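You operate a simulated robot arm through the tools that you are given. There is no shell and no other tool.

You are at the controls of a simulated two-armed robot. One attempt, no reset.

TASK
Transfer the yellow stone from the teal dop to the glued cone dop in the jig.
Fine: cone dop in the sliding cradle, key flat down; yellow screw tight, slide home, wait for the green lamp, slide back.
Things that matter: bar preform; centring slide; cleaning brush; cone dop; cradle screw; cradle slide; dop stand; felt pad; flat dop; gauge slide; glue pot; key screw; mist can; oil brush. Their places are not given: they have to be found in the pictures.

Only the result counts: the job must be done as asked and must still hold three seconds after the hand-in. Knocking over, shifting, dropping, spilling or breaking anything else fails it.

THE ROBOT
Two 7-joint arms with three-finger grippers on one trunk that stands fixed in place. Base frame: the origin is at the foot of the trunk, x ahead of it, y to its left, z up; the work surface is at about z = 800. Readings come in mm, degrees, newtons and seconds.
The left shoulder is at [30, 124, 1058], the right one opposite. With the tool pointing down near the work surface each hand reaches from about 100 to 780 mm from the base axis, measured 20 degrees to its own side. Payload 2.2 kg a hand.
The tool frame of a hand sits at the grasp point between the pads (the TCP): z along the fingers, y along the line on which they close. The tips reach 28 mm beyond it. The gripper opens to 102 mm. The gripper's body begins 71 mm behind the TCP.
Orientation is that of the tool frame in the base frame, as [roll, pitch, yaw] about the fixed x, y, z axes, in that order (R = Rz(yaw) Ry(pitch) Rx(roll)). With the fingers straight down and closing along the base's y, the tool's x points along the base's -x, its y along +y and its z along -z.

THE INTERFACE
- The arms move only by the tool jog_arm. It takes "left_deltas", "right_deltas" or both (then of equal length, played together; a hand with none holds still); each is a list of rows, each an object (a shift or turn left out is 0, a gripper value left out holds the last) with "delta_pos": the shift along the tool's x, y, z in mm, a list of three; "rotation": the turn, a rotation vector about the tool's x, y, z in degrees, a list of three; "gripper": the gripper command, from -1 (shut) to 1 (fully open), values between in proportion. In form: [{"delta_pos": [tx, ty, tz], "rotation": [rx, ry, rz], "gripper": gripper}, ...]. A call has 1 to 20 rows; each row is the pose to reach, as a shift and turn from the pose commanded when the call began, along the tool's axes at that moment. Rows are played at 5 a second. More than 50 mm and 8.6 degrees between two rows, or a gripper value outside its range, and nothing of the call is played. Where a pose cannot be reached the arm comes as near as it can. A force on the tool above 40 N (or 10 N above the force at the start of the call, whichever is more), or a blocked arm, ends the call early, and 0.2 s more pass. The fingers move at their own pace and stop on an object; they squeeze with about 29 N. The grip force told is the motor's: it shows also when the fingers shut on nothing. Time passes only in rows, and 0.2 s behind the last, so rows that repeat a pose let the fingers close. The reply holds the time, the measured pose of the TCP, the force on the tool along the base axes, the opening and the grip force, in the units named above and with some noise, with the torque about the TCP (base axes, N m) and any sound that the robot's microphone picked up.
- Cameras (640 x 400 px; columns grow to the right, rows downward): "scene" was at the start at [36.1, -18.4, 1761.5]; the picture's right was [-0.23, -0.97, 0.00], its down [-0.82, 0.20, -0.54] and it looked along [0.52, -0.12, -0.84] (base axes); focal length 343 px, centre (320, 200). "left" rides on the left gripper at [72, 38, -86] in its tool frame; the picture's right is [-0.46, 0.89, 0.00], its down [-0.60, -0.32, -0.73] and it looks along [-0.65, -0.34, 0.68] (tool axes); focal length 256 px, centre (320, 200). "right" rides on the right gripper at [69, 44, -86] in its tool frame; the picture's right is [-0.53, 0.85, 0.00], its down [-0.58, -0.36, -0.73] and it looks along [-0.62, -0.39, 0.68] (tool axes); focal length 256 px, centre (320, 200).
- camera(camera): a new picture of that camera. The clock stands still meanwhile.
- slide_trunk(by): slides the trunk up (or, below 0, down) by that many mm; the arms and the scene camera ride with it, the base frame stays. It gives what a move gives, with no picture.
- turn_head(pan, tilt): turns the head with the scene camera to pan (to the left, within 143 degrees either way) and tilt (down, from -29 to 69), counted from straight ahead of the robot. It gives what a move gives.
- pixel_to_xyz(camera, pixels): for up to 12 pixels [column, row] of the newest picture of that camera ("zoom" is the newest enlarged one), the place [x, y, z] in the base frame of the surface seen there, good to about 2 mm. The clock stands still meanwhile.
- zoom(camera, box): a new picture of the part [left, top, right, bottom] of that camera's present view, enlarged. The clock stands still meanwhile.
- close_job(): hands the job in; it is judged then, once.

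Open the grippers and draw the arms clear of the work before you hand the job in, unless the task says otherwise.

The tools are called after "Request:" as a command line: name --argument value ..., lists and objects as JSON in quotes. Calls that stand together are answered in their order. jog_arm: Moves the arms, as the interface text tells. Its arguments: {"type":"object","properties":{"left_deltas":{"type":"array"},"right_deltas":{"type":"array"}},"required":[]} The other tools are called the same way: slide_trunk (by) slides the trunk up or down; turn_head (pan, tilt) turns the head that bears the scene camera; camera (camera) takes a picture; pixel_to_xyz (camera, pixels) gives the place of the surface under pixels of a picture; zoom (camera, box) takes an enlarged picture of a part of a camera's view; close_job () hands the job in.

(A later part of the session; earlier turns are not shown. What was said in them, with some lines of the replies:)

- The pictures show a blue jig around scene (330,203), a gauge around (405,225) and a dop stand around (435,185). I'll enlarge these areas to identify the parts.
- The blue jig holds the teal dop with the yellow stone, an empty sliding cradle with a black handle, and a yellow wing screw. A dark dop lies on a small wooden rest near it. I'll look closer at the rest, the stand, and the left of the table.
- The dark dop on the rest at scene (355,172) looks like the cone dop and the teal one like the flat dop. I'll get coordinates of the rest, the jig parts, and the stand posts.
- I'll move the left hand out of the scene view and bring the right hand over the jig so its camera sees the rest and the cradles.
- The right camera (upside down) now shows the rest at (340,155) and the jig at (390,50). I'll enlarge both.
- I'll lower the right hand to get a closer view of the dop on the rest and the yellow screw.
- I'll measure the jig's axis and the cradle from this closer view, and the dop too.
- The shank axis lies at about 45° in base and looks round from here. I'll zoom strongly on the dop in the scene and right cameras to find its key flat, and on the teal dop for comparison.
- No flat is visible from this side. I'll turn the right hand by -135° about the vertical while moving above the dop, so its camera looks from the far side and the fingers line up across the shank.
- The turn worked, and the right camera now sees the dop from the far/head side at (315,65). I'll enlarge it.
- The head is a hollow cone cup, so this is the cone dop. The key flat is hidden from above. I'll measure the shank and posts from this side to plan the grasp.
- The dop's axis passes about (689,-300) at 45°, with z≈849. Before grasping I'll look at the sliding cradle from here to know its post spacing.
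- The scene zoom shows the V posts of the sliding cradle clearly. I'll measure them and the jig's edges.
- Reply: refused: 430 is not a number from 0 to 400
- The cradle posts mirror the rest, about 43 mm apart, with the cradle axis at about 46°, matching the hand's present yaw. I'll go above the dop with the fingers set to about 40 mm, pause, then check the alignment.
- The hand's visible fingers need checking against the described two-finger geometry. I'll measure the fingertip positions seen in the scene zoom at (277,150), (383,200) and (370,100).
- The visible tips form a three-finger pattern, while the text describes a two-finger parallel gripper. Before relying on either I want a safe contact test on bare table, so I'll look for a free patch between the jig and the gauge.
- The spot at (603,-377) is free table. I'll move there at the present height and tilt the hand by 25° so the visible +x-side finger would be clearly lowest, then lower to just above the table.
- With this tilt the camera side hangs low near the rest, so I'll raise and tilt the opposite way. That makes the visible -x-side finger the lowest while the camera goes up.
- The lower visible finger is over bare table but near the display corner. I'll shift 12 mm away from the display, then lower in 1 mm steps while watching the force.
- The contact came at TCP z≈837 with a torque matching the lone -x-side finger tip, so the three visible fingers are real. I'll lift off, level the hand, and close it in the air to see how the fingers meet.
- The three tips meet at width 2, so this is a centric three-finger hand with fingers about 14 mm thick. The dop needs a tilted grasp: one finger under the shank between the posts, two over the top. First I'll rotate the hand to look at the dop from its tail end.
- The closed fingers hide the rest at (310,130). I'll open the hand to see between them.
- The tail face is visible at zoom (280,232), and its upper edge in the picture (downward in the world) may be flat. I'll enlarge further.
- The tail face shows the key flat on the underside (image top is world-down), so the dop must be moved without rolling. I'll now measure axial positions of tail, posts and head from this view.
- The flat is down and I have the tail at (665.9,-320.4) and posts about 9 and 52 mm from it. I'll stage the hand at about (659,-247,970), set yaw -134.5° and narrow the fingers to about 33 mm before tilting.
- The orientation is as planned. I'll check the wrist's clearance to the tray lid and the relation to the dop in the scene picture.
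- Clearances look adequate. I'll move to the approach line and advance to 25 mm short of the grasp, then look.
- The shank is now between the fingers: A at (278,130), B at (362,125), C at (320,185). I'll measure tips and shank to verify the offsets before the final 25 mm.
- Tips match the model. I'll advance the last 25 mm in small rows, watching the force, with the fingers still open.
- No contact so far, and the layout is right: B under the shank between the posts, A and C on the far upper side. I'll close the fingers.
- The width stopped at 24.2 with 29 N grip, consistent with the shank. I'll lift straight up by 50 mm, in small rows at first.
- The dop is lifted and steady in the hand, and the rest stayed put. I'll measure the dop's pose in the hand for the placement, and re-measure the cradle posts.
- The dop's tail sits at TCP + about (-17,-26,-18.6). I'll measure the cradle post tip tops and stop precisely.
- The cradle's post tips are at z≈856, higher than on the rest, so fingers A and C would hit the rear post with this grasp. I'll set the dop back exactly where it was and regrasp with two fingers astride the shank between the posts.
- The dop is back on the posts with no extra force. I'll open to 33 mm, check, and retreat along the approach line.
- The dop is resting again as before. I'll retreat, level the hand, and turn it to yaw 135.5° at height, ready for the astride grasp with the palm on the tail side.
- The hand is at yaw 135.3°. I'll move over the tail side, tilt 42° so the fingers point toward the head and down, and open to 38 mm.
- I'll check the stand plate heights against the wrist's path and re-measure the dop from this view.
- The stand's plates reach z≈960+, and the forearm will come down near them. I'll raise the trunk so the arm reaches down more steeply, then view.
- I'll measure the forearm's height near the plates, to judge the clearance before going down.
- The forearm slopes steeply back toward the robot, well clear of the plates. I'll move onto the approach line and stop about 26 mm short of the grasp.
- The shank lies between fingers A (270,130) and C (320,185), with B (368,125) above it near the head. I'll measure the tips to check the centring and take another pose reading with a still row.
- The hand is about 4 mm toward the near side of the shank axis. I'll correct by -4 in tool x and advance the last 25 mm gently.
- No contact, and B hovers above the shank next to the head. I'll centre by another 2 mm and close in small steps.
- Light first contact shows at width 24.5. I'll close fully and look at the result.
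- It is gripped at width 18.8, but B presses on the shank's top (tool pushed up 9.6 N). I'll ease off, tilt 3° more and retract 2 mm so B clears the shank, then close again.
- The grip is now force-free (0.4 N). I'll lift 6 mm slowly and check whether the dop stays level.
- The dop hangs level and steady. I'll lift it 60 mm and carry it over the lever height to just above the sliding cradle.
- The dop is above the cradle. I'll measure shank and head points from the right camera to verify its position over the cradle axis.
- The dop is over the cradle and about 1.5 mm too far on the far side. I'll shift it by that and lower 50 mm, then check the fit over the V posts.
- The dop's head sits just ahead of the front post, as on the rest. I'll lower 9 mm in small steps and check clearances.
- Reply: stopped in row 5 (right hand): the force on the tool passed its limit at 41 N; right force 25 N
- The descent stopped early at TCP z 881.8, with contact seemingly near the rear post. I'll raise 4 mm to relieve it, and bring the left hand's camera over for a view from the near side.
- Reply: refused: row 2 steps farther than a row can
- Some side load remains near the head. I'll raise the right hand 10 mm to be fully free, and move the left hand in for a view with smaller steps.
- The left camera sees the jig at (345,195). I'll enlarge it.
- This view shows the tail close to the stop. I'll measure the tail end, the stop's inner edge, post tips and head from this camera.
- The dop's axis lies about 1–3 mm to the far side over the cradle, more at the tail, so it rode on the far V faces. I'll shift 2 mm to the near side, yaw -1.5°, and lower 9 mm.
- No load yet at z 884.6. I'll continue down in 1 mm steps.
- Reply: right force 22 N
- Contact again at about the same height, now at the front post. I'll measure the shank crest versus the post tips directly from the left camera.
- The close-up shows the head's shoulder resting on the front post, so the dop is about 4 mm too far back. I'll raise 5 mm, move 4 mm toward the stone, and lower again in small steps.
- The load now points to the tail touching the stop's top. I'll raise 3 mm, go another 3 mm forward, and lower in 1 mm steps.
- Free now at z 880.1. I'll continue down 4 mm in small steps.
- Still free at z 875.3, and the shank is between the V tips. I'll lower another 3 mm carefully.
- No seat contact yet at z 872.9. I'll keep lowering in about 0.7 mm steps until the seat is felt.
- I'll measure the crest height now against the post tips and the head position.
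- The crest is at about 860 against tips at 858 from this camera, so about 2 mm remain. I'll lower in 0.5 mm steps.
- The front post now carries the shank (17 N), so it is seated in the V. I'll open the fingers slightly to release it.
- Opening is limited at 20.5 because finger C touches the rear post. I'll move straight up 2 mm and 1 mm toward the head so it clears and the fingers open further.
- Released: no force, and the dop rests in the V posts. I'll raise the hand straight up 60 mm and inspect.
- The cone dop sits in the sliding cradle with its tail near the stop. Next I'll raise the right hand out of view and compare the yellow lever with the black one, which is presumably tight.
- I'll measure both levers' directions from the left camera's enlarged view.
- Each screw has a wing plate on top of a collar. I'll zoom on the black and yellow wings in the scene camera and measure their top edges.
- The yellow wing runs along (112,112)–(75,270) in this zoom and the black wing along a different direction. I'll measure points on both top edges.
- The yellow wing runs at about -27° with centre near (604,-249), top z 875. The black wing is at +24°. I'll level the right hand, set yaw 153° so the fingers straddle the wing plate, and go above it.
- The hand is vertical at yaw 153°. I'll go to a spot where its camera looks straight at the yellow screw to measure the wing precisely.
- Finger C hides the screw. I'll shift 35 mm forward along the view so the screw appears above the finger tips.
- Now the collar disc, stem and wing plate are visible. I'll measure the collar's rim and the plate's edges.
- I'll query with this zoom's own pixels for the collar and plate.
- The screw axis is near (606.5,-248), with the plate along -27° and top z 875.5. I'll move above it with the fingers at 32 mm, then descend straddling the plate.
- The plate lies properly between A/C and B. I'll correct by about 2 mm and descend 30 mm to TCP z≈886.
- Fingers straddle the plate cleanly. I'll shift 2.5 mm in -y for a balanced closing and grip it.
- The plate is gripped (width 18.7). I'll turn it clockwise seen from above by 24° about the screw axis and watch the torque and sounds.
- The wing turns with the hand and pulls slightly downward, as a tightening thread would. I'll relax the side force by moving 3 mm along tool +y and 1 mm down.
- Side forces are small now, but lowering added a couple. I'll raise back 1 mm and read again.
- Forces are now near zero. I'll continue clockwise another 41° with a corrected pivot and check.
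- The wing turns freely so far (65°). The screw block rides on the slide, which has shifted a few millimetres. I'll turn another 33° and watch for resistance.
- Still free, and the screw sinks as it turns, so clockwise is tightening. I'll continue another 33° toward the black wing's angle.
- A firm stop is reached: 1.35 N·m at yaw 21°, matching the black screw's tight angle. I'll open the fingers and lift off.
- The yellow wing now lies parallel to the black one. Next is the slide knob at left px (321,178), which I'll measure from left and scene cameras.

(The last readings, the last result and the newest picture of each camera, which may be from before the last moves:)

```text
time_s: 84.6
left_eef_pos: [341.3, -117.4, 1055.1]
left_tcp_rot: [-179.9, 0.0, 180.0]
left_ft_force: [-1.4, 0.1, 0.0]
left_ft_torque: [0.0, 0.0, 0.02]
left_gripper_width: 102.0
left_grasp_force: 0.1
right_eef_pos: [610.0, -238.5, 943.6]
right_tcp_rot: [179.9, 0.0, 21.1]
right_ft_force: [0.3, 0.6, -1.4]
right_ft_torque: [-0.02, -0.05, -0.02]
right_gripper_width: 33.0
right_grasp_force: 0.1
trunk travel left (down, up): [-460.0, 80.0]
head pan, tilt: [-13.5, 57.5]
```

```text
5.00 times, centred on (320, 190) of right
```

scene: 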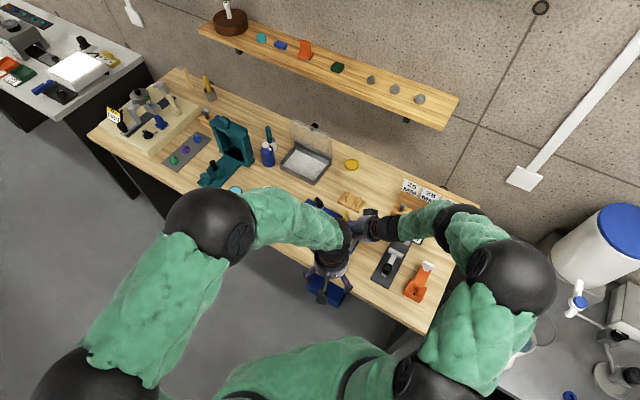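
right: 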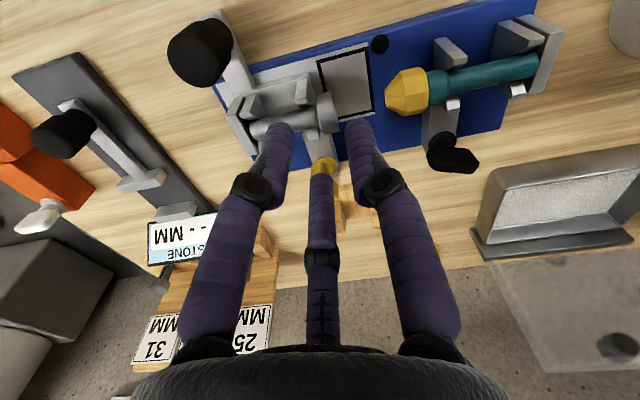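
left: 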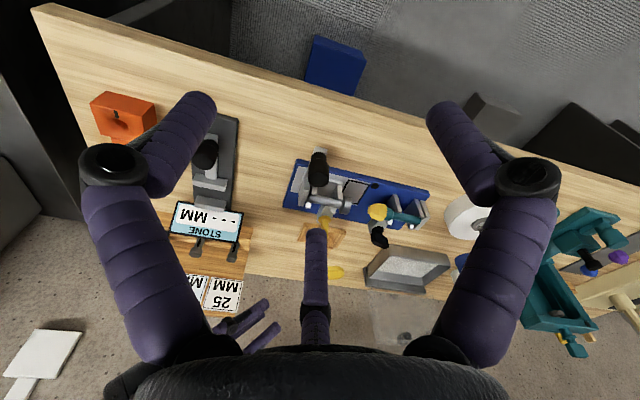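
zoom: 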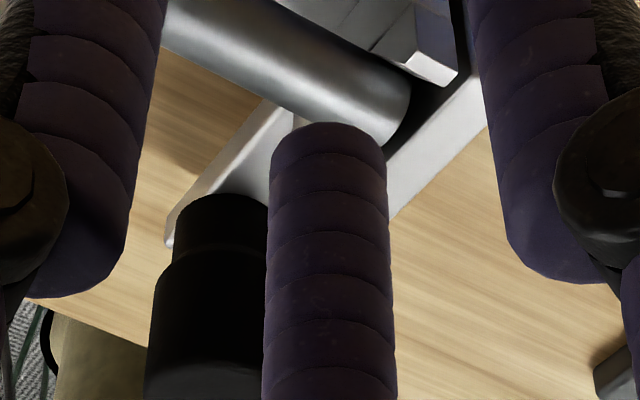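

The knob's centre is about (486,-191.5), diameter about 30 mm, top z 878. I'll move above it with the fingers at 50 mm, keeping yaw 21°.

Request:
jog_arm --right_deltas '[{"delta_pos": [-25, -22, -10], "gripper": 0}, {"delta_pos": [-50, -44, -10], "gripper": 0}, {"delta_pos": [-75, -66, -10], "gripper": 0}, {"delta_pos": [-99, -88.3, -10], "gripper": 0}]'

Request:
camera --camera "left"

Request:
camera --camera "right"

Request:
camera --camera "scene"

```text
time_s: 85.6
left_eef_pos: [342.4, -116.3, 1055.5]
left_tcp_rot: [-179.9, 0.0, 179.9]
left_ft_force: [-1.2, 0.0, -0.4]
left_ft_torque: [0.01, -0.02, 0.03]
left_gripper_width: 102.2
left_grasp_force: 0.0
right_eef_pos: [488.4, -195.7, 955.1]
right_tcp_rot: [-179.7, -0.2, 21.4]
right_ft_force: [-0.7, 0.2, -0.3]
right_ft_torque: [0.0, -0.02, -0.01]
right_gripper_width: 51.3
right_grasp_force: 0.1
right hand out of reach, approached as far as the arm can: row 4
trunk travel left (down, up): [-460.0, 80.0]
head pan, tilt: [-13.5, 57.5]
```

```text
taken
```

left: 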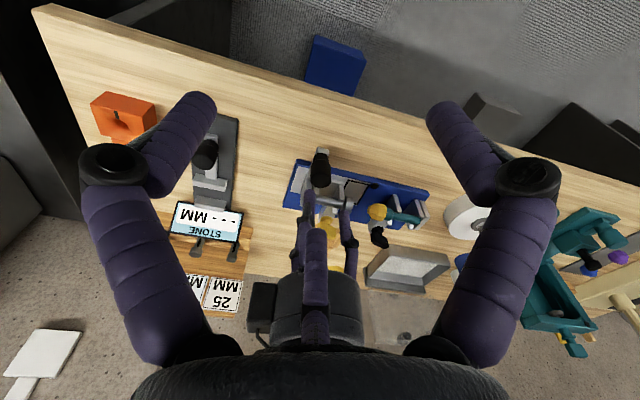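

```text
taken
```

right: 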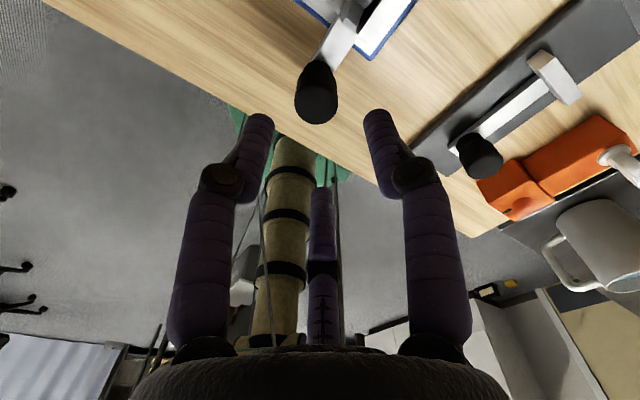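

```text
taken
```

scene: 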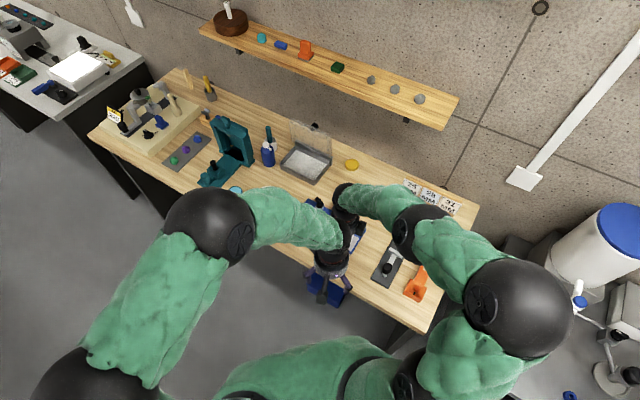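

The hand is near a joint limit at yaw 21°. I'll rotate it to about yaw 90° in place, which keeps its camera away from the left hand.

Request:
jog_arm --right_deltas '[{"rotation": [0, 0, -8.5]}, {"rotation": [0, 0, -17]}, {"rotation": [0, 0, -25.5]}, {"rotation": [0, 0, -34]}, {"rotation": [0, 0, -42.5]}, {"rotation": [0, 0, -51]}, {"rotation": [0, 0, -59.5]}, {"rotation": [0, 0, -68]}]'

Request:
camera --camera "right"

Request:
zoom --camera "left" --box '[270, 130, 430, 250]'

```text
time_s: 87.4
left_eef_pos: [342.9, -117.3, 1056.0]
left_tcp_rot: [-180.0, 0.0, 179.9]
left_ft_force: [0.2, 0.7, -0.4]
left_ft_torque: [0.01, -0.03, 0.0]
left_gripper_width: 101.9
left_grasp_force: 0.0
right_eef_pos: [489.1, -196.4, 952.3]
right_tcp_rot: [179.8, 0.1, 89.3]
right_ft_force: [-0.3, -0.4, 0.0]
right_ft_torque: [0.01, 0.0, 0.02]
right_gripper_width: 51.0
right_grasp_force: 0.1
trunk travel left (down, up): [-460.0, 80.0]
head pan, tilt: [-13.5, 57.5]
```

```text
taken
```

right: 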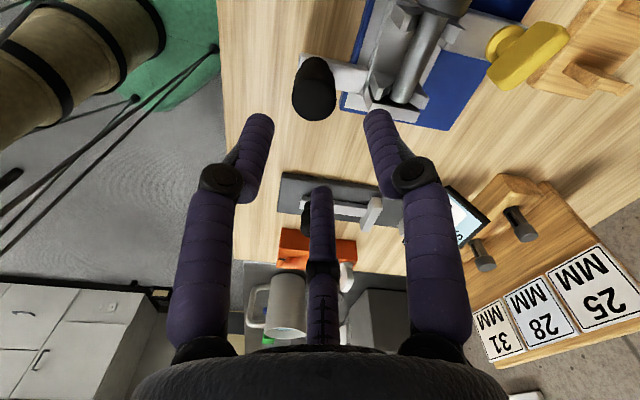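

```text
3.33 times, centred on (350, 190) of left
```

zoom: 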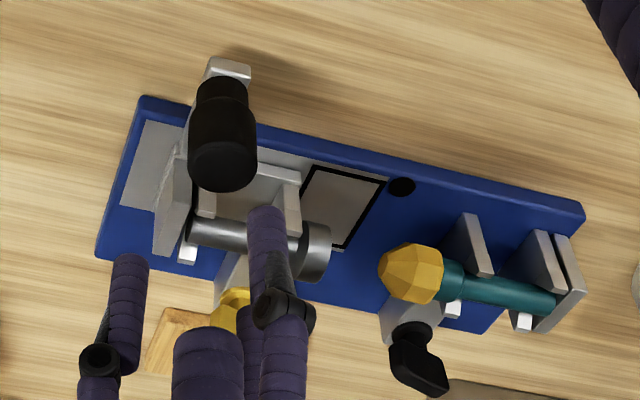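

From the right camera the knob is at (315,90). I'll measure its top from here too.

Request:
pixel_to_xyz --camera "right" --pixels '[[315, 102], [298, 100], [333, 100], [315, 115], [315, 92], [305, 95], [325, 95], [315, 75]]'

Request:
zoom --camera "right" --box '[280, 40, 360, 130]'

```text
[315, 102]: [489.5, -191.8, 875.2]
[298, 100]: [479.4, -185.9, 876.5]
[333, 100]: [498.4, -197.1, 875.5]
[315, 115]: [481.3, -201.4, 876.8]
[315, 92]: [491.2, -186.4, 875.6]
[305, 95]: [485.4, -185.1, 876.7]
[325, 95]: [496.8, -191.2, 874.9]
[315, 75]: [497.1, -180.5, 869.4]
```

```text
4.44 times, centred on (320, 85) of right
```

zoom: 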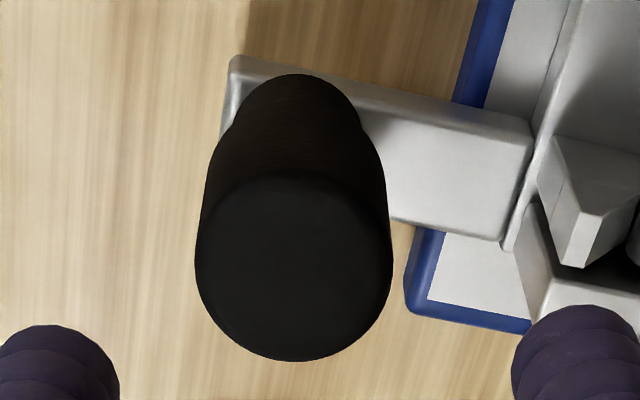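

The knob centre is about (488,-191.4), radius 14. I'll centre over it, descend to TCP z≈880 and look before closing.

Request:
jog_arm --right_deltas '[{"delta_pos": [5, -1.1, 15]}, {"delta_pos": [5, -1.1, 35]}, {"delta_pos": [5, -1.1, 55]}, {"delta_pos": [5, -1.1, 70]}]'

Request:
zoom --camera "right" --box '[200, 60, 440, 260]'

Request:
zoom --camera "left" --box '[270, 130, 430, 250]'

```text
time_s: 88.4
left_eef_pos: [343.9, -117.1, 1056.3]
left_tcp_rot: [179.9, -0.1, 180.0]
left_ft_force: [0.1, 0.9, -0.6]
left_ft_torque: [0.0, 0.01, 0.0]
left_gripper_width: 102.0
left_grasp_force: 0.1
right_eef_pos: [489.0, -192.7, 882.8]
right_tcp_rot: [179.7, 0.0, 88.9]
right_ft_force: [0.6, -0.7, -0.1]
right_ft_torque: [0.01, 0.01, 0.0]
right_gripper_width: 50.8
right_grasp_force: 0.1
trunk travel left (down, up): [-460.0, 80.0]
head pan, tilt: [-13.5, 57.5]
```

```text
2.00 times, centred on (320, 160) of right
```

zoom: 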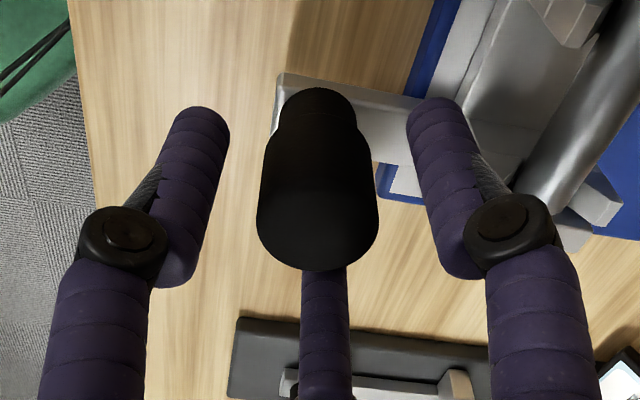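

```text
3.33 times, centred on (350, 190) of left
```

zoom: 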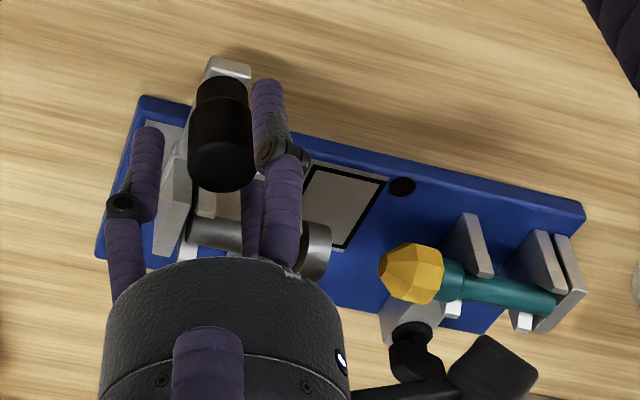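

Knob centred among the fingers, nothing else touched. I'll close on it.

Request:
jog_arm --right_deltas '[{"delta_pos": [0, 0, 0], "gripper": -0.2}, {"delta_pos": [0, 0, 0], "gripper": -0.4}, {"delta_pos": [0, 0, 0], "gripper": -1}, {"delta_pos": [0, 0, 0], "gripper": -1}]'

Request:
zoom --camera "left" --box '[270, 130, 430, 250]'

```text
time_s: 89.4
left_eef_pos: [343.2, -117.1, 1053.6]
left_tcp_rot: [180.0, 0.0, 179.9]
left_ft_force: [0.2, -0.3, -0.4]
left_ft_torque: [0.01, -0.01, -0.01]
left_gripper_width: 101.7
left_grasp_force: 0.0
right_eef_pos: [487.2, -192.5, 882.0]
right_tcp_rot: [179.8, 0.0, 89.1]
right_ft_force: [-0.6, -4.5, -1.9]
right_ft_torque: [-0.16, -0.07, 0.02]
right_gripper_width: 28.8
right_grasp_force: 45.1
trunk travel left (down, up): [-460.0, 80.0]
head pan, tilt: [-13.5, 57.5]
```

```text
3.33 times, centred on (350, 190) of left
```

zoom: 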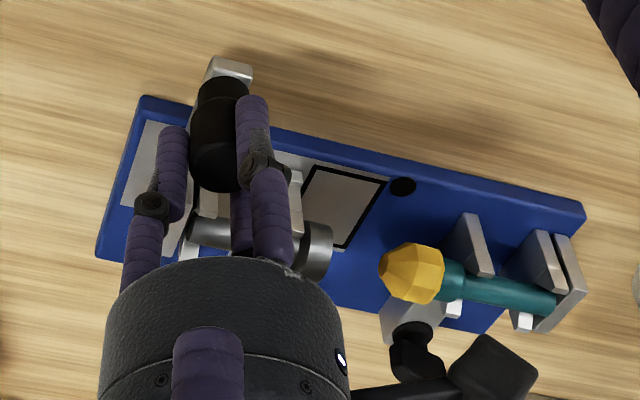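

The knob is gripped. I'll push the slide 16 mm toward the stone along the jig axis and check the forces.

Request:
jog_arm --right_deltas '[{"delta_pos": [2.9, 2.76, 0], "gripper": -1}, {"delta_pos": [5.8, 5.5, 0], "gripper": -1}, {"delta_pos": [8.7, 8.3, 0], "gripper": -1}, {"delta_pos": [11.6, 11, 0], "gripper": -1}, {"delta_pos": [11.6, 11, 0], "gripper": -1}]'

Request:
zoom --camera "left" --box '[270, 130, 430, 250]'

```text
time_s: 90.6
left_eef_pos: [344.1, -117.3, 1054.2]
left_tcp_rot: [-180.0, -0.1, -180.0]
left_ft_force: [0.3, -0.3, 0.2]
left_ft_torque: [0.0, 0.0, -0.02]
left_gripper_width: 102.4
left_grasp_force: 0.1
right_eef_pos: [500.6, -180.5, 883.6]
right_tcp_rot: [179.8, 0.0, 89.1]
right_ft_force: [3.1, -5.5, -5.1]
right_ft_torque: [-0.08, 0.02, 0.39]
right_gripper_width: 28.7
right_grasp_force: 45.2
trunk travel left (down, up): [-460.0, 80.0]
head pan, tilt: [-13.5, 57.5]
```

```text
3.33 times, centred on (350, 190) of left
```

zoom: 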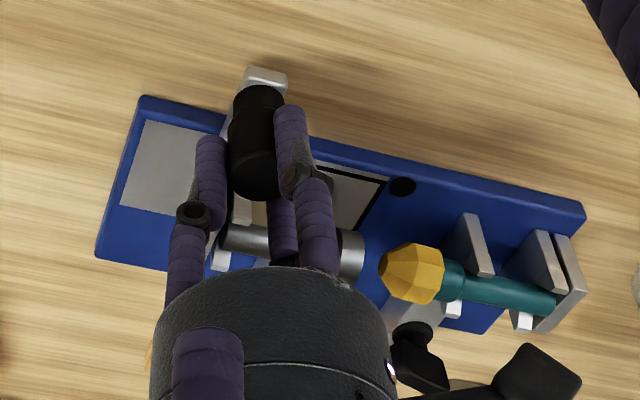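

The slide moves freely, with the cone face now about 10 mm from the stone. I'll advance 10 mm more in small steps with a 1 mm sideways correction.

Request:
jog_arm --right_deltas '[{"delta_pos": [0.75, 2.1, 0], "gripper": -1}, {"delta_pos": [2.2, 3.5, 0], "gripper": -1}, {"delta_pos": [3.6, 4.8, 0], "gripper": -1}, {"delta_pos": [5.1, 6.2, 0], "gripper": -1}, {"delta_pos": [6.5, 7.6, 0], "gripper": -1}]'

Request:
zoom --camera "left" --box '[300, 150, 420, 240]'

```text
time_s: 91.8
left_eef_pos: [343.1, -117.9, 1055.4]
left_tcp_rot: [-180.0, -0.1, 179.9]
left_ft_force: [0.2, 0.9, -0.6]
left_ft_torque: [0.02, -0.02, 0.01]
left_gripper_width: 102.0
left_grasp_force: 0.0
right_eef_pos: [507.2, -172.2, 882.8]
right_tcp_rot: [179.8, 0.0, 89.0]
right_ft_force: [-1.1, -2.9, 0.4]
right_ft_torque: [0.04, 0.51, 0.21]
right_gripper_width: 28.6
right_grasp_force: 45.1
trunk travel left (down, up): [-460.0, 80.0]
head pan, tilt: [-13.5, 57.5]
```

```text
4.44 times, centred on (360, 195) of left
```

zoom: 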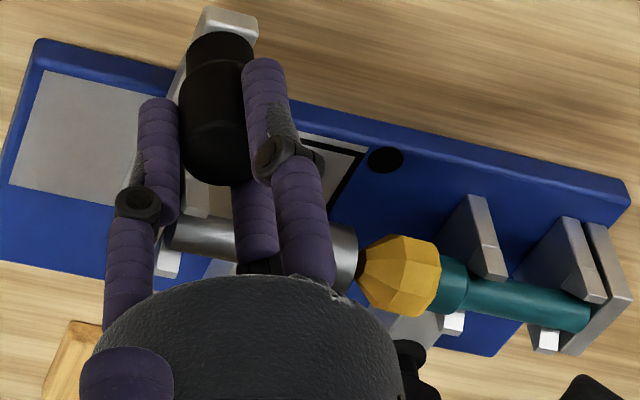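

The cone's rim is reaching the stone. I'll continue in 1.5 mm steps until resistance builds.

Request:
jog_arm --right_deltas '[{"delta_pos": [1.1, 1.0, 0], "gripper": -1}, {"delta_pos": [2.2, 2.1, 0], "gripper": -1}, {"delta_pos": [3.3, 3.1, 0], "gripper": -1}, {"delta_pos": [4.3, 4.1, 0], "gripper": -1}, {"delta_pos": [4.3, 4.1, 0], "gripper": -1}]'

Request:
zoom --camera "left" --box '[300, 150, 420, 240]'

```text
time_s: 93.0
left_eef_pos: [343.2, -116.9, 1055.0]
left_tcp_rot: [180.0, 0.0, 179.9]
left_ft_force: [0.4, 0.4, -0.3]
left_ft_torque: [0.0, 0.0, 0.04]
left_gripper_width: 101.7
left_grasp_force: 0.0
right_eef_pos: [511.4, -169.4, 882.9]
right_tcp_rot: [-180.0, -0.1, 89.1]
right_ft_force: [-1.7, -2.5, -6.3]
right_ft_torque: [0.05, -0.14, 0.23]
right_gripper_width: 28.7
right_grasp_force: 44.7
trunk travel left (down, up): [-460.0, 80.0]
head pan, tilt: [-13.5, 57.5]
```

```text
4.44 times, centred on (360, 195) of left
```

zoom: 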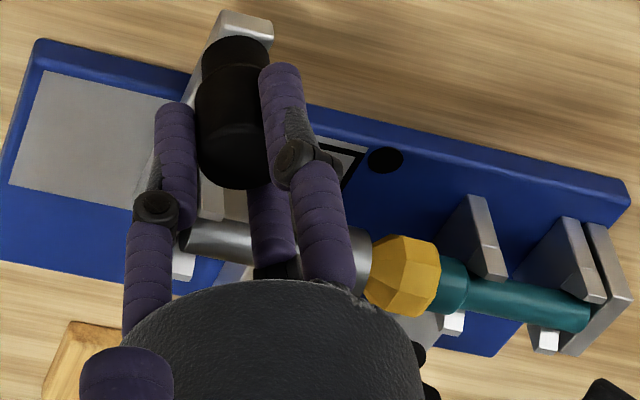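

The stone is entering the cone, with little resistance yet. I'll continue in 1 mm steps.

Request:
jog_arm --right_deltas '[{"delta_pos": [0.7, 0.7, 0], "gripper": -1}, {"delta_pos": [1.4, 1.4, 0], "gripper": -1}, {"delta_pos": [2.2, 2.1, 0], "gripper": -1}, {"delta_pos": [2.9, 2.8, 0], "gripper": -1}, {"delta_pos": [2.9, 2.8, 0], "gripper": -1}]'

Request:
zoom --camera "left" --box '[300, 150, 420, 240]'

```text
time_s: 94.2
left_eef_pos: [342.5, -117.9, 1054.5]
left_tcp_rot: [180.0, 0.0, -180.0]
left_ft_force: [0.0, -0.5, -0.5]
left_ft_torque: [0.01, 0.0, 0.01]
left_gripper_width: 102.1
left_grasp_force: 0.0
right_eef_pos: [513.9, -167.5, 883.7]
right_tcp_rot: [179.8, 0.0, 89.1]
right_ft_force: [0.5, -3.3, -6.5]
right_ft_torque: [-0.28, 0.07, 0.17]
right_gripper_width: 28.7
right_grasp_force: 44.9
trunk travel left (down, up): [-460.0, 80.0]
head pan, tilt: [-13.5, 57.5]
```

```text
4.44 times, centred on (360, 195) of left
```

zoom: 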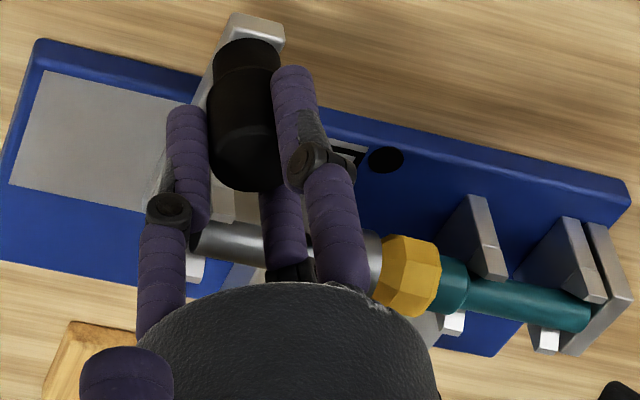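

Still no push-back; the rim has moved further over the stone. I'll continue another 4 mm.

Request:
jog_arm --right_deltas '[{"delta_pos": [0.7, 0.7, 0], "gripper": -1}, {"delta_pos": [1.4, 1.4, 0], "gripper": -1}, {"delta_pos": [2.2, 2.1, 0], "gripper": -1}, {"delta_pos": [2.9, 2.8, 0], "gripper": -1}, {"delta_pos": [2.9, 2.8, 0], "gripper": -1}]'

Request:
zoom --camera "left" --box '[300, 150, 420, 240]'

```text
time_s: 95.4
left_eef_pos: [342.6, -117.3, 1054.8]
left_tcp_rot: [-180.0, 0.1, 180.0]
left_ft_force: [0.2, -0.8, 0.0]
left_ft_torque: [0.0, -0.03, 0.0]
left_gripper_width: 102.0
left_grasp_force: 0.1
right_eef_pos: [517.2, -163.0, 883.5]
right_tcp_rot: [179.8, 0.0, 89.0]
right_ft_force: [1.3, -4.3, -1.3]
right_ft_torque: [-0.06, 0.23, 0.26]
right_gripper_width: 28.7
right_grasp_force: 45.2
trunk travel left (down, up): [-460.0, 80.0]
head pan, tilt: [-13.5, 57.5]
```

```text
4.44 times, centred on (360, 195) of left
```

zoom: 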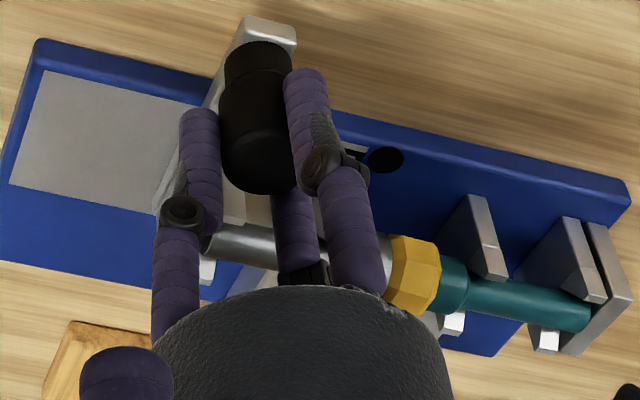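

No firm contact yet. I'll go on 3 mm in 0.75 mm steps.

Request:
jog_arm --right_deltas '[{"delta_pos": [0.54, 0.52, 0], "gripper": -1}, {"delta_pos": [1.1, 1.0, 0], "gripper": -1}, {"delta_pos": [1.6, 1.55, 0], "gripper": -1}, {"delta_pos": [2.2, 2.1, 0], "gripper": -1}, {"delta_pos": [2.2, 2.1, 0], "gripper": -1}]'

Request:
zoom --camera "left" --box '[300, 150, 420, 240]'

```text
time_s: 96.6
left_eef_pos: [343.3, -118.4, 1055.8]
left_tcp_rot: [179.9, 0.1, -180.0]
left_ft_force: [0.4, -1.0, 0.9]
left_ft_torque: [0.01, -0.01, -0.01]
left_gripper_width: 102.0
left_grasp_force: 0.0
right_eef_pos: [518.0, -162.1, 882.2]
right_tcp_rot: [179.9, 0.0, 89.1]
right_ft_force: [-2.0, -11.4, -3.2]
right_ft_torque: [-0.29, -0.17, 0.21]
right_gripper_width: 28.9
right_grasp_force: 45.1
trunk travel left (down, up): [-460.0, 80.0]
head pan, tilt: [-13.5, 57.5]
```

```text
4.44 times, centred on (360, 195) of left
```

zoom: 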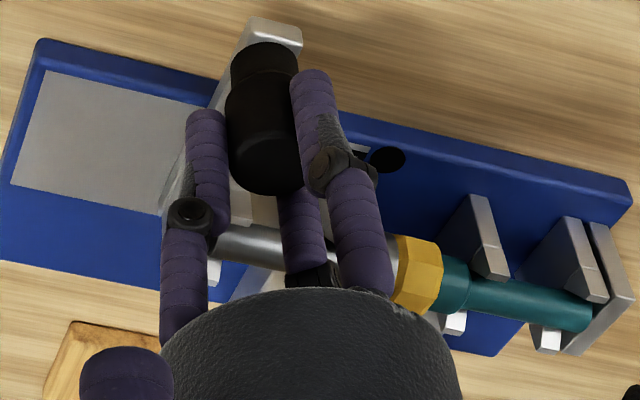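

The push-back along the axis is now 9.5 N, so the cone is against the stone. I'll press 1 mm more and wait, watching the lamp at (388,160).

Request:
jog_arm --right_deltas '[{"delta_pos": [0.36, 0.35, 0], "gripper": -1}, {"delta_pos": [0.72, 0.7, 0], "gripper": -1}, {"delta_pos": [0.72, 0.7, 0], "gripper": -1}, {"delta_pos": [0.72, 0.7, 0], "gripper": -1}, {"delta_pos": [0.72, 0.7, 0], "gripper": -1}, {"delta_pos": [0.72, 0.7, 0], "gripper": -1}, {"delta_pos": [0.72, 0.7, 0], "gripper": -1}, {"delta_pos": [0.72, 0.7, 0], "gripper": -1}]'

Request:
zoom --camera "left" --box '[300, 150, 420, 240]'

```text
time_s: 98.4
left_eef_pos: [341.7, -118.8, 1055.5]
left_tcp_rot: [-180.0, -0.1, -180.0]
left_ft_force: [0.6, -0.3, -0.4]
left_ft_torque: [-0.01, -0.01, 0.03]
left_gripper_width: 102.0
left_grasp_force: 0.1
right_eef_pos: [518.3, -162.5, 883.9]
right_tcp_rot: [179.9, 0.0, 89.1]
right_ft_force: [-11.2, -22.3, -2.3]
right_ft_torque: [-0.55, 0.26, 0.23]
right_gripper_width: 28.9
right_grasp_force: 44.8
trunk travel left (down, up): [-460.0, 80.0]
head pan, tilt: [-13.5, 57.5]
```

```text
4.44 times, centred on (360, 195) of left
```

zoom: 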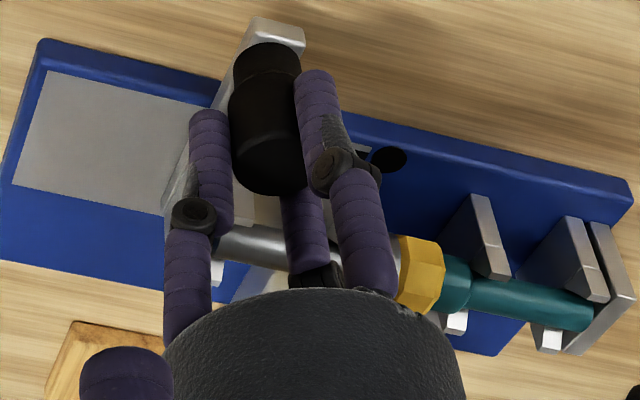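

Push-back is now 24 N, so it is firmly home. I'll ease by 0.5 mm and hold for 4 s, then look at the lamp.

Request:
jog_arm --right_deltas '[{"delta_pos": [-0.36, -0.35, 0], "gripper": -1}, {"delta_pos": [-0.36, -0.35, 0], "gripper": -1}, {"delta_pos": [-0.36, -0.35, 0], "gripper": -1}, {"delta_pos": [-0.36, -0.35, 0], "gripper": -1}, {"delta_pos": [-0.36, -0.35, 0], "gripper": -1}, {"delta_pos": [-0.36, -0.35, 0], "gripper": -1}, {"delta_pos": [-0.36, -0.35, 0], "gripper": -1}, {"delta_pos": [-0.36, -0.35, 0], "gripper": -1}, {"delta_pos": [-0.36, -0.35, 0], "gripper": -1}, {"delta_pos": [-0.36, -0.35, 0], "gripper": -1}, {"delta_pos": [-0.36, -0.35, 0], "gripper": -1}, {"delta_pos": [-0.36, -0.35, 0], "gripper": -1}, {"delta_pos": [-0.36, -0.35, 0], "gripper": -1}, {"delta_pos": [-0.36, -0.35, 0], "gripper": -1}, {"delta_pos": [-0.36, -0.35, 0], "gripper": -1}, {"delta_pos": [-0.36, -0.35, 0], "gripper": -1}, {"delta_pos": [-0.36, -0.35, 0], "gripper": -1}, {"delta_pos": [-0.36, -0.35, 0], "gripper": -1}, {"delta_pos": [-0.36, -0.35, 0], "gripper": -1}, {"delta_pos": [-0.36, -0.35, 0], "gripper": -1}]'

Request:
zoom --camera "left" --box '[300, 150, 420, 240]'

```text
time_s: 102.6
left_eef_pos: [343.0, -119.3, 1055.4]
left_tcp_rot: [180.0, 0.0, -180.0]
left_ft_force: [0.2, -0.6, 0.3]
left_ft_torque: [0.0, 0.0, 0.01]
left_gripper_width: 101.8
left_grasp_force: 0.1
right_eef_pos: [518.9, -162.2, 883.6]
right_tcp_rot: [179.9, 0.0, 89.1]
right_ft_force: [-13.4, -16.6, -7.9]
right_ft_torque: [-0.35, 0.27, 0.25]
right_gripper_width: 28.7
right_grasp_force: 44.5
trunk travel left (down, up): [-460.0, 80.0]
head pan, tilt: [-13.5, 57.5]
```

```text
4.44 times, centred on (360, 195) of left
```

zoom: 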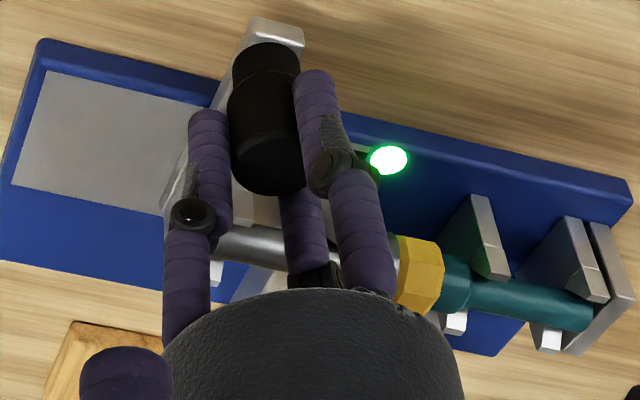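

The lamp is green. I'll pull the slide back slowly, 24 mm first, and check that the stone comes with the cone dop.

Request:
jog_arm --right_deltas '[{"delta_pos": [-1.4, -1.4, 0], "gripper": -1}, {"delta_pos": [-2.9, -2.8, 0], "gripper": -1}, {"delta_pos": [-4.3, -4.1, 0], "gripper": -1}, {"delta_pos": [-6.5, -6.2, 0], "gripper": -1}, {"delta_pos": [-8.7, -8.3, 0], "gripper": -1}, {"delta_pos": [-10.9, -10.4, 0], "gripper": -1}, {"delta_pos": [-13, -12.4, 0], "gripper": -1}, {"delta_pos": [-15.2, -14.5, 0], "gripper": -1}, {"delta_pos": [-17.4, -16.6, 0], "gripper": -1}]'

Request:
zoom --camera "left" --box '[280, 140, 440, 260]'

```text
time_s: 104.6
left_eef_pos: [343.3, -117.9, 1055.8]
left_tcp_rot: [-179.9, 0.0, 180.0]
left_ft_force: [0.3, 1.6, -0.2]
left_ft_torque: [0.0, 0.06, -0.01]
left_gripper_width: 102.2
left_grasp_force: 0.1
right_eef_pos: [502.0, -179.1, 882.5]
right_tcp_rot: [180.0, 0.1, 89.2]
right_ft_force: [-4.5, 7.1, -9.8]
right_ft_torque: [0.37, -0.69, 0.07]
right_gripper_width: 28.9
right_grasp_force: 44.8
trunk travel left (down, up): [-460.0, 80.0]
head pan, tilt: [-13.5, 57.5]
```

```text
3.33 times, centred on (360, 200) of left
```

zoom: 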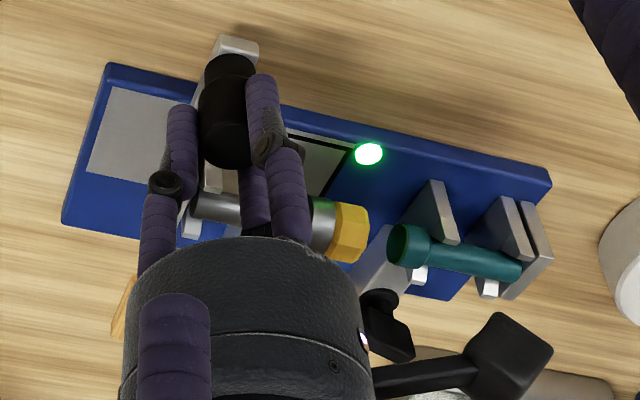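

The stone came off with the cone dop. I'll pull the slide the remaining 25 mm back, with a small sideways correction.

Request:
jog_arm --right_deltas '[{"delta_pos": [-1.5, -2.8, 0], "gripper": -1}, {"delta_pos": [-3.7, -4.9, 0], "gripper": -1}, {"delta_pos": [-5.8, -6.9, 0], "gripper": -1}, {"delta_pos": [-8, -9, 0], "gripper": -1}, {"delta_pos": [-10.2, -11.1, 0], "gripper": -1}, {"delta_pos": [-12.3, -13.2, 0], "gripper": -1}, {"delta_pos": [-14.5, -15.2, 0], "gripper": -1}, {"delta_pos": [-16, -16.6, 0], "gripper": -1}, {"delta_pos": [-17.4, -18, 0], "gripper": -1}]'

Request:
zoom --camera "left" --box '[280, 140, 440, 260]'

```text
time_s: 106.6
left_eef_pos: [342.5, -117.0, 1054.5]
left_tcp_rot: [-180.0, 0.1, 179.9]
left_ft_force: [-0.5, -0.3, 0.1]
left_ft_torque: [-0.04, -0.01, -0.06]
left_gripper_width: 102.1
left_grasp_force: 0.0
right_eef_pos: [485.8, -195.2, 883.0]
right_tcp_rot: [179.7, 0.2, 89.1]
right_ft_force: [0.2, 3.4, 9.8]
right_ft_torque: [0.12, 0.43, 0.25]
right_gripper_width: 28.7
right_grasp_force: 45.0
trunk travel left (down, up): [-460.0, 80.0]
head pan, tilt: [-13.5, 57.5]
```

```text
3.33 times, centred on (360, 200) of left
```

zoom: 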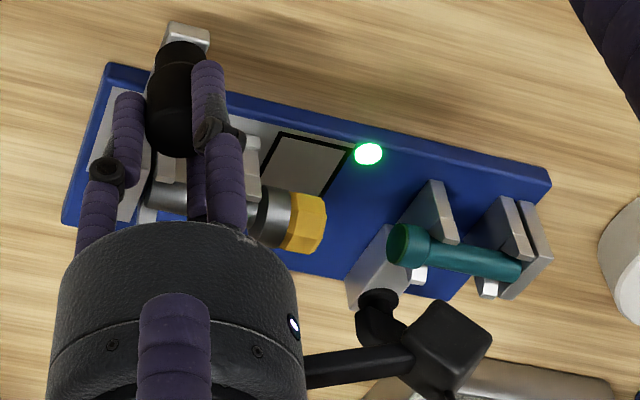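

The slide is almost fully back. I'll pull a few millimetres more to its rear stop, watching the force.

Request:
jog_arm --right_deltas '[{"delta_pos": [-0.7, -0.7, 0], "gripper": -1}, {"delta_pos": [-1.4, -1.4, 0], "gripper": -1}, {"delta_pos": [-2.2, -2.1, 0], "gripper": -1}, {"delta_pos": [-2.9, -2.8, 0], "gripper": -1}, {"delta_pos": [-2.9, -2.8, 0], "gripper": -1}]'

Request:
zoom --camera "left" --box '[280, 140, 440, 260]'

```text
time_s: 107.8
left_eef_pos: [344.4, -114.3, 1054.9]
left_tcp_rot: [-179.9, -0.1, -179.9]
left_ft_force: [-0.9, 0.2, -0.4]
left_ft_torque: [0.02, -0.01, 0.0]
left_gripper_width: 102.0
left_grasp_force: 0.0
right_eef_pos: [484.1, -195.5, 882.8]
right_tcp_rot: [179.5, 0.2, 89.1]
right_ft_force: [21.2, 27.2, 5.6]
right_ft_torque: [0.74, -0.07, 0.29]
right_gripper_width: 28.9
right_grasp_force: 45.3
trunk travel left (down, up): [-460.0, 80.0]
head pan, tilt: [-13.5, 57.5]
```

```text
3.33 times, centred on (360, 200) of left
```

zoom: 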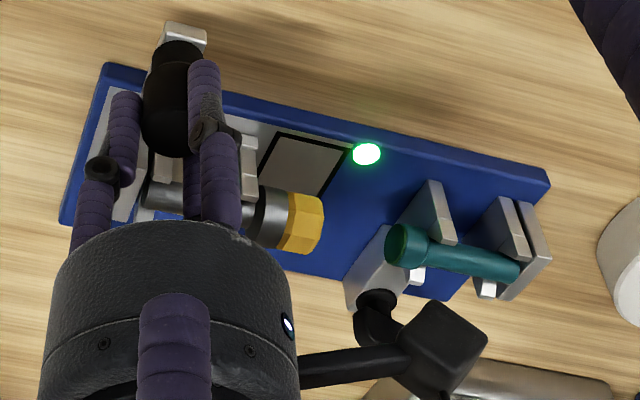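

The rear stop is reached (34 N). I'll relax the pull at once and compare the jig's place.

Request:
jog_arm --right_deltas '[{"delta_pos": [1.8, 1.7, 0], "gripper": -1}, {"delta_pos": [3.9, 3.8, 0], "gripper": -1}, {"delta_pos": [3.9, 3.8, 0], "gripper": -1}]'

Request:
zoom --camera "left" --box '[280, 140, 440, 260]'

```text
time_s: 108.6
left_eef_pos: [342.5, -117.3, 1055.3]
left_tcp_rot: [-179.9, 0.0, 180.0]
left_ft_force: [-0.2, -0.9, 0.3]
left_ft_torque: [0.02, -0.01, -0.01]
left_gripper_width: 102.3
left_grasp_force: 0.2
right_eef_pos: [484.4, -195.0, 884.3]
right_tcp_rot: [179.9, 0.1, 89.0]
right_ft_force: [4.7, 2.0, 12.5]
right_ft_torque: [-0.1, -0.38, 0.01]
right_gripper_width: 28.8
right_grasp_force: 45.2
trunk travel left (down, up): [-460.0, 80.0]
head pan, tilt: [-13.5, 57.5]
```

```text
3.33 times, centred on (360, 200) of left
```

zoom: 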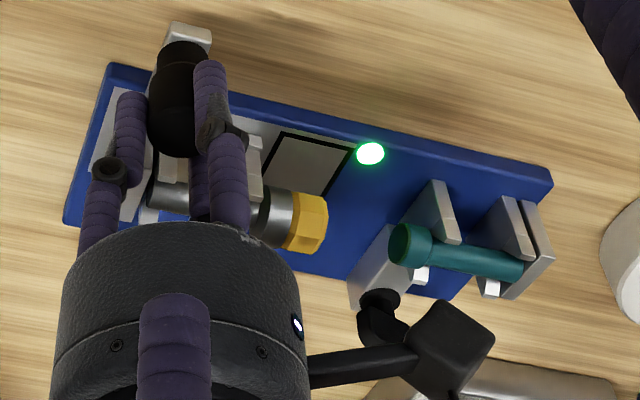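

The jig is unchanged. I'll settle the slide gently against its rear stop, then open the fingers and rise.

Request:
jog_arm --right_deltas '[{"delta_pos": [-0.7, -0.7, 0.5], "gripper": -1}, {"delta_pos": [-1.6, -1.5, 0.8], "gripper": -1}, {"delta_pos": [-1.6, -1.5, 0.8], "gripper": -1}]'

Request:
jog_arm --right_deltas '[{"delta_pos": [0, 0, 0], "gripper": -0.3}, {"delta_pos": [0, 0, 0], "gripper": 0}, {"delta_pos": [0, 0, 0], "gripper": 0}, {"delta_pos": [0, 0, -15], "gripper": 0}, {"delta_pos": [0, 0, -40], "gripper": 0}, {"delta_pos": [0, 0, -75], "gripper": 0}]'

Request:
zoom --camera "left" --box '[280, 140, 440, 260]'

Request:
camera --camera "right"

```text
time_s: 109.4
left_eef_pos: [342.6, -115.9, 1054.6]
left_tcp_rot: [-179.9, 0.0, 180.0]
left_ft_force: [0.3, 0.1, 0.1]
left_ft_torque: [0.01, -0.01, 0.03]
left_gripper_width: 102.2
left_grasp_force: 0.1
right_eef_pos: [484.9, -195.7, 883.1]
right_tcp_rot: [179.6, 0.2, 89.1]
right_ft_force: [11.2, 3.0, 11.4]
right_ft_torque: [-0.13, -0.14, 0.13]
right_gripper_width: 28.7
right_grasp_force: 44.7
trunk travel left (down, up): [-460.0, 80.0]
head pan, tilt: [-13.5, 57.5]
```

```text
time_s: 110.8
left_eef_pos: [342.5, -117.0, 1055.9]
left_tcp_rot: [-179.9, -0.1, -180.0]
left_ft_force: [0.0, 0.0, 0.3]
left_ft_torque: [0.0, -0.02, -0.01]
left_gripper_width: 102.1
left_grasp_force: 0.0
right_eef_pos: [483.7, -194.3, 955.8]
right_tcp_rot: [179.9, 0.0, 89.1]
right_ft_force: [-0.6, 0.1, -0.3]
right_ft_torque: [0.02, -0.03, 0.02]
right_gripper_width: 51.0
right_grasp_force: 0.0
trunk travel left (down, up): [-460.0, 80.0]
head pan, tilt: [-13.5, 57.5]
```

```text
3.33 times, centred on (360, 200) of left
```

zoom: 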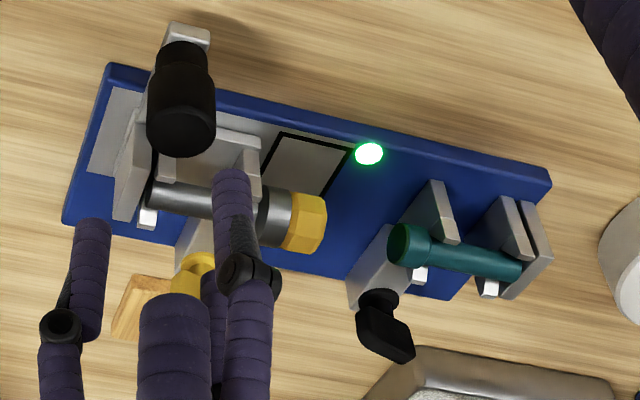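

```text
taken
```

right: 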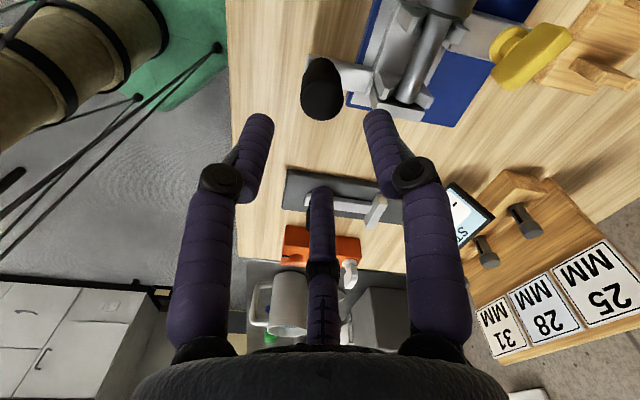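

The stone sits in the cone dop with the slide back, and the lamp is green. I'll draw both arms clear, left up and away to the left, right up and away to the right.

Request:
jog_arm --left_deltas '[{"delta_pos": [0, 10, -40]}, {"delta_pos": [0, 35, -75]}, {"delta_pos": [0, 70, -105]}, {"delta_pos": [0, 110, -130]}, {"delta_pos": [0, 150, -150]}, {"delta_pos": [0, 190, -170]}, {"delta_pos": [0, 235, -185]}, {"delta_pos": [0, 280, -200]}, {"delta_pos": [0, 325, -215]}, {"delta_pos": [0, 370, -225]}]' --right_deltas '[{"delta_pos": [0, 0, -40], "gripper": 0}, {"delta_pos": [0, 0, -80], "gripper": 0}, {"delta_pos": [-30, -5, -115], "gripper": 0}, {"delta_pos": [-65, -15, -145], "gripper": 0}, {"delta_pos": [-105, -25, -165], "gripper": 0}, {"delta_pos": [-145, -35, -180], "gripper": 0.5}, {"delta_pos": [-185, -45, -195], "gripper": 1}, {"delta_pos": [-220, -60, -205], "gripper": 1}, {"delta_pos": [-240, -80, -210], "gripper": 1}, {"delta_pos": [-240, -100, -210], "gripper": 1}]'

Request:
camera --camera "scene"

Request:
zoom --camera "scene" --box '[280, 170, 400, 260]'

```text
time_s: 113.0
left_eef_pos: [343.9, 252.8, 1278.4]
left_tcp_rot: [-179.9, 0.0, -179.9]
left_ft_force: [-0.1, 1.3, -0.2]
left_ft_torque: [0.0, -0.04, 0.0]
left_gripper_width: 102.3
left_grasp_force: 0.0
right_eef_pos: [376.2, -433.2, 1166.9]
right_tcp_rot: [179.8, 0.1, 89.1]
right_ft_force: [-0.1, 0.3, 0.6]
right_ft_torque: [-0.04, -0.04, -0.01]
right_gripper_width: 101.9
right_grasp_force: 0.0
trunk travel left (down, up): [-460.0, 80.0]
head pan, tilt: [-13.5, 57.5]
```

```text
taken
```

scene: 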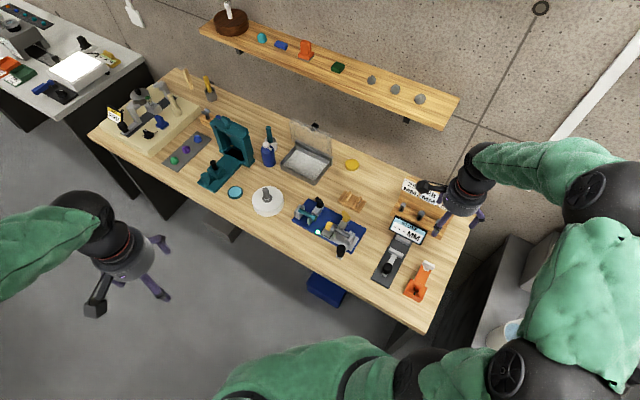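

```text
4.44 times, centred on (340, 215) of scene
```

zoom: 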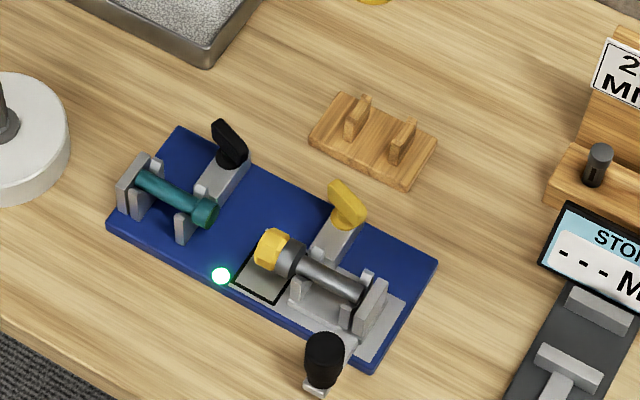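

The arms are clear. The stone sits on the cone dop in the sliding cradle, the teal dop is bare, the lamp is green, and the rest and other items are in place. I'll take one closer look before handing in.

Request:
zoom --camera "scene" --box '[322, 210, 372, 250]'

Request:
pixel_to_xyz --camera "scene" --pixels '[[338, 193], [368, 202], [360, 212], [338, 235]]'

```text
10.00 times, centred on (347, 230) of scene
```

zoom: 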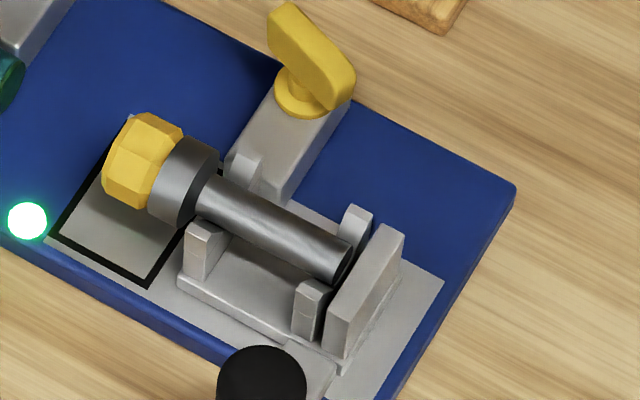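

```text
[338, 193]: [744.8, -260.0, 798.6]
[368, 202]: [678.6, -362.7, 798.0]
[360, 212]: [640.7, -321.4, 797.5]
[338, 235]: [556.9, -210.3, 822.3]
```

The stone is seated squarely in the cone dop, the yellow screw is tight, the slide is back and both hands are open and clear. I'm handing the job in.

Request:
close_job

```text
The job is handed in.
```

The yellow stone is now on the cone dop in the sliding cradle, and the teal dop is bare. I've handed the job in, but no verdict has come back.

- **Cone dop:** it sits in the sliding cradle and I kept its orientation while moving it. I saw the key flat facing down on the rest. I did not look at the flat again once the dop was in the cradle.
- **Yellow screw:** I turned it clockwise until it stopped hard at about 1.35 N·m. Its wing now lies parallel to the black screw's.
- **Slide:** I pushed it home against the stone and held it there until the lamp turned green. Then I drew it back to its rear stop, and the stone came with it.
- **Arms and surroundings:** both grippers are open and clear of the work. In the final pictures the jig and rest had not moved, and the other items looked undisturbed.

- **Gripper mismatch:** the gripper is described as two-fingered, but it has three fingers, which I confirmed with a light touch on bare table. Because of that I set the cone dop back on its rest once and gripped it a different way.
- **Pressure on the cradle:** while lowering the dop I stopped on the cradle posts and stop several times. The hardest contact reached the 41 N force limit.
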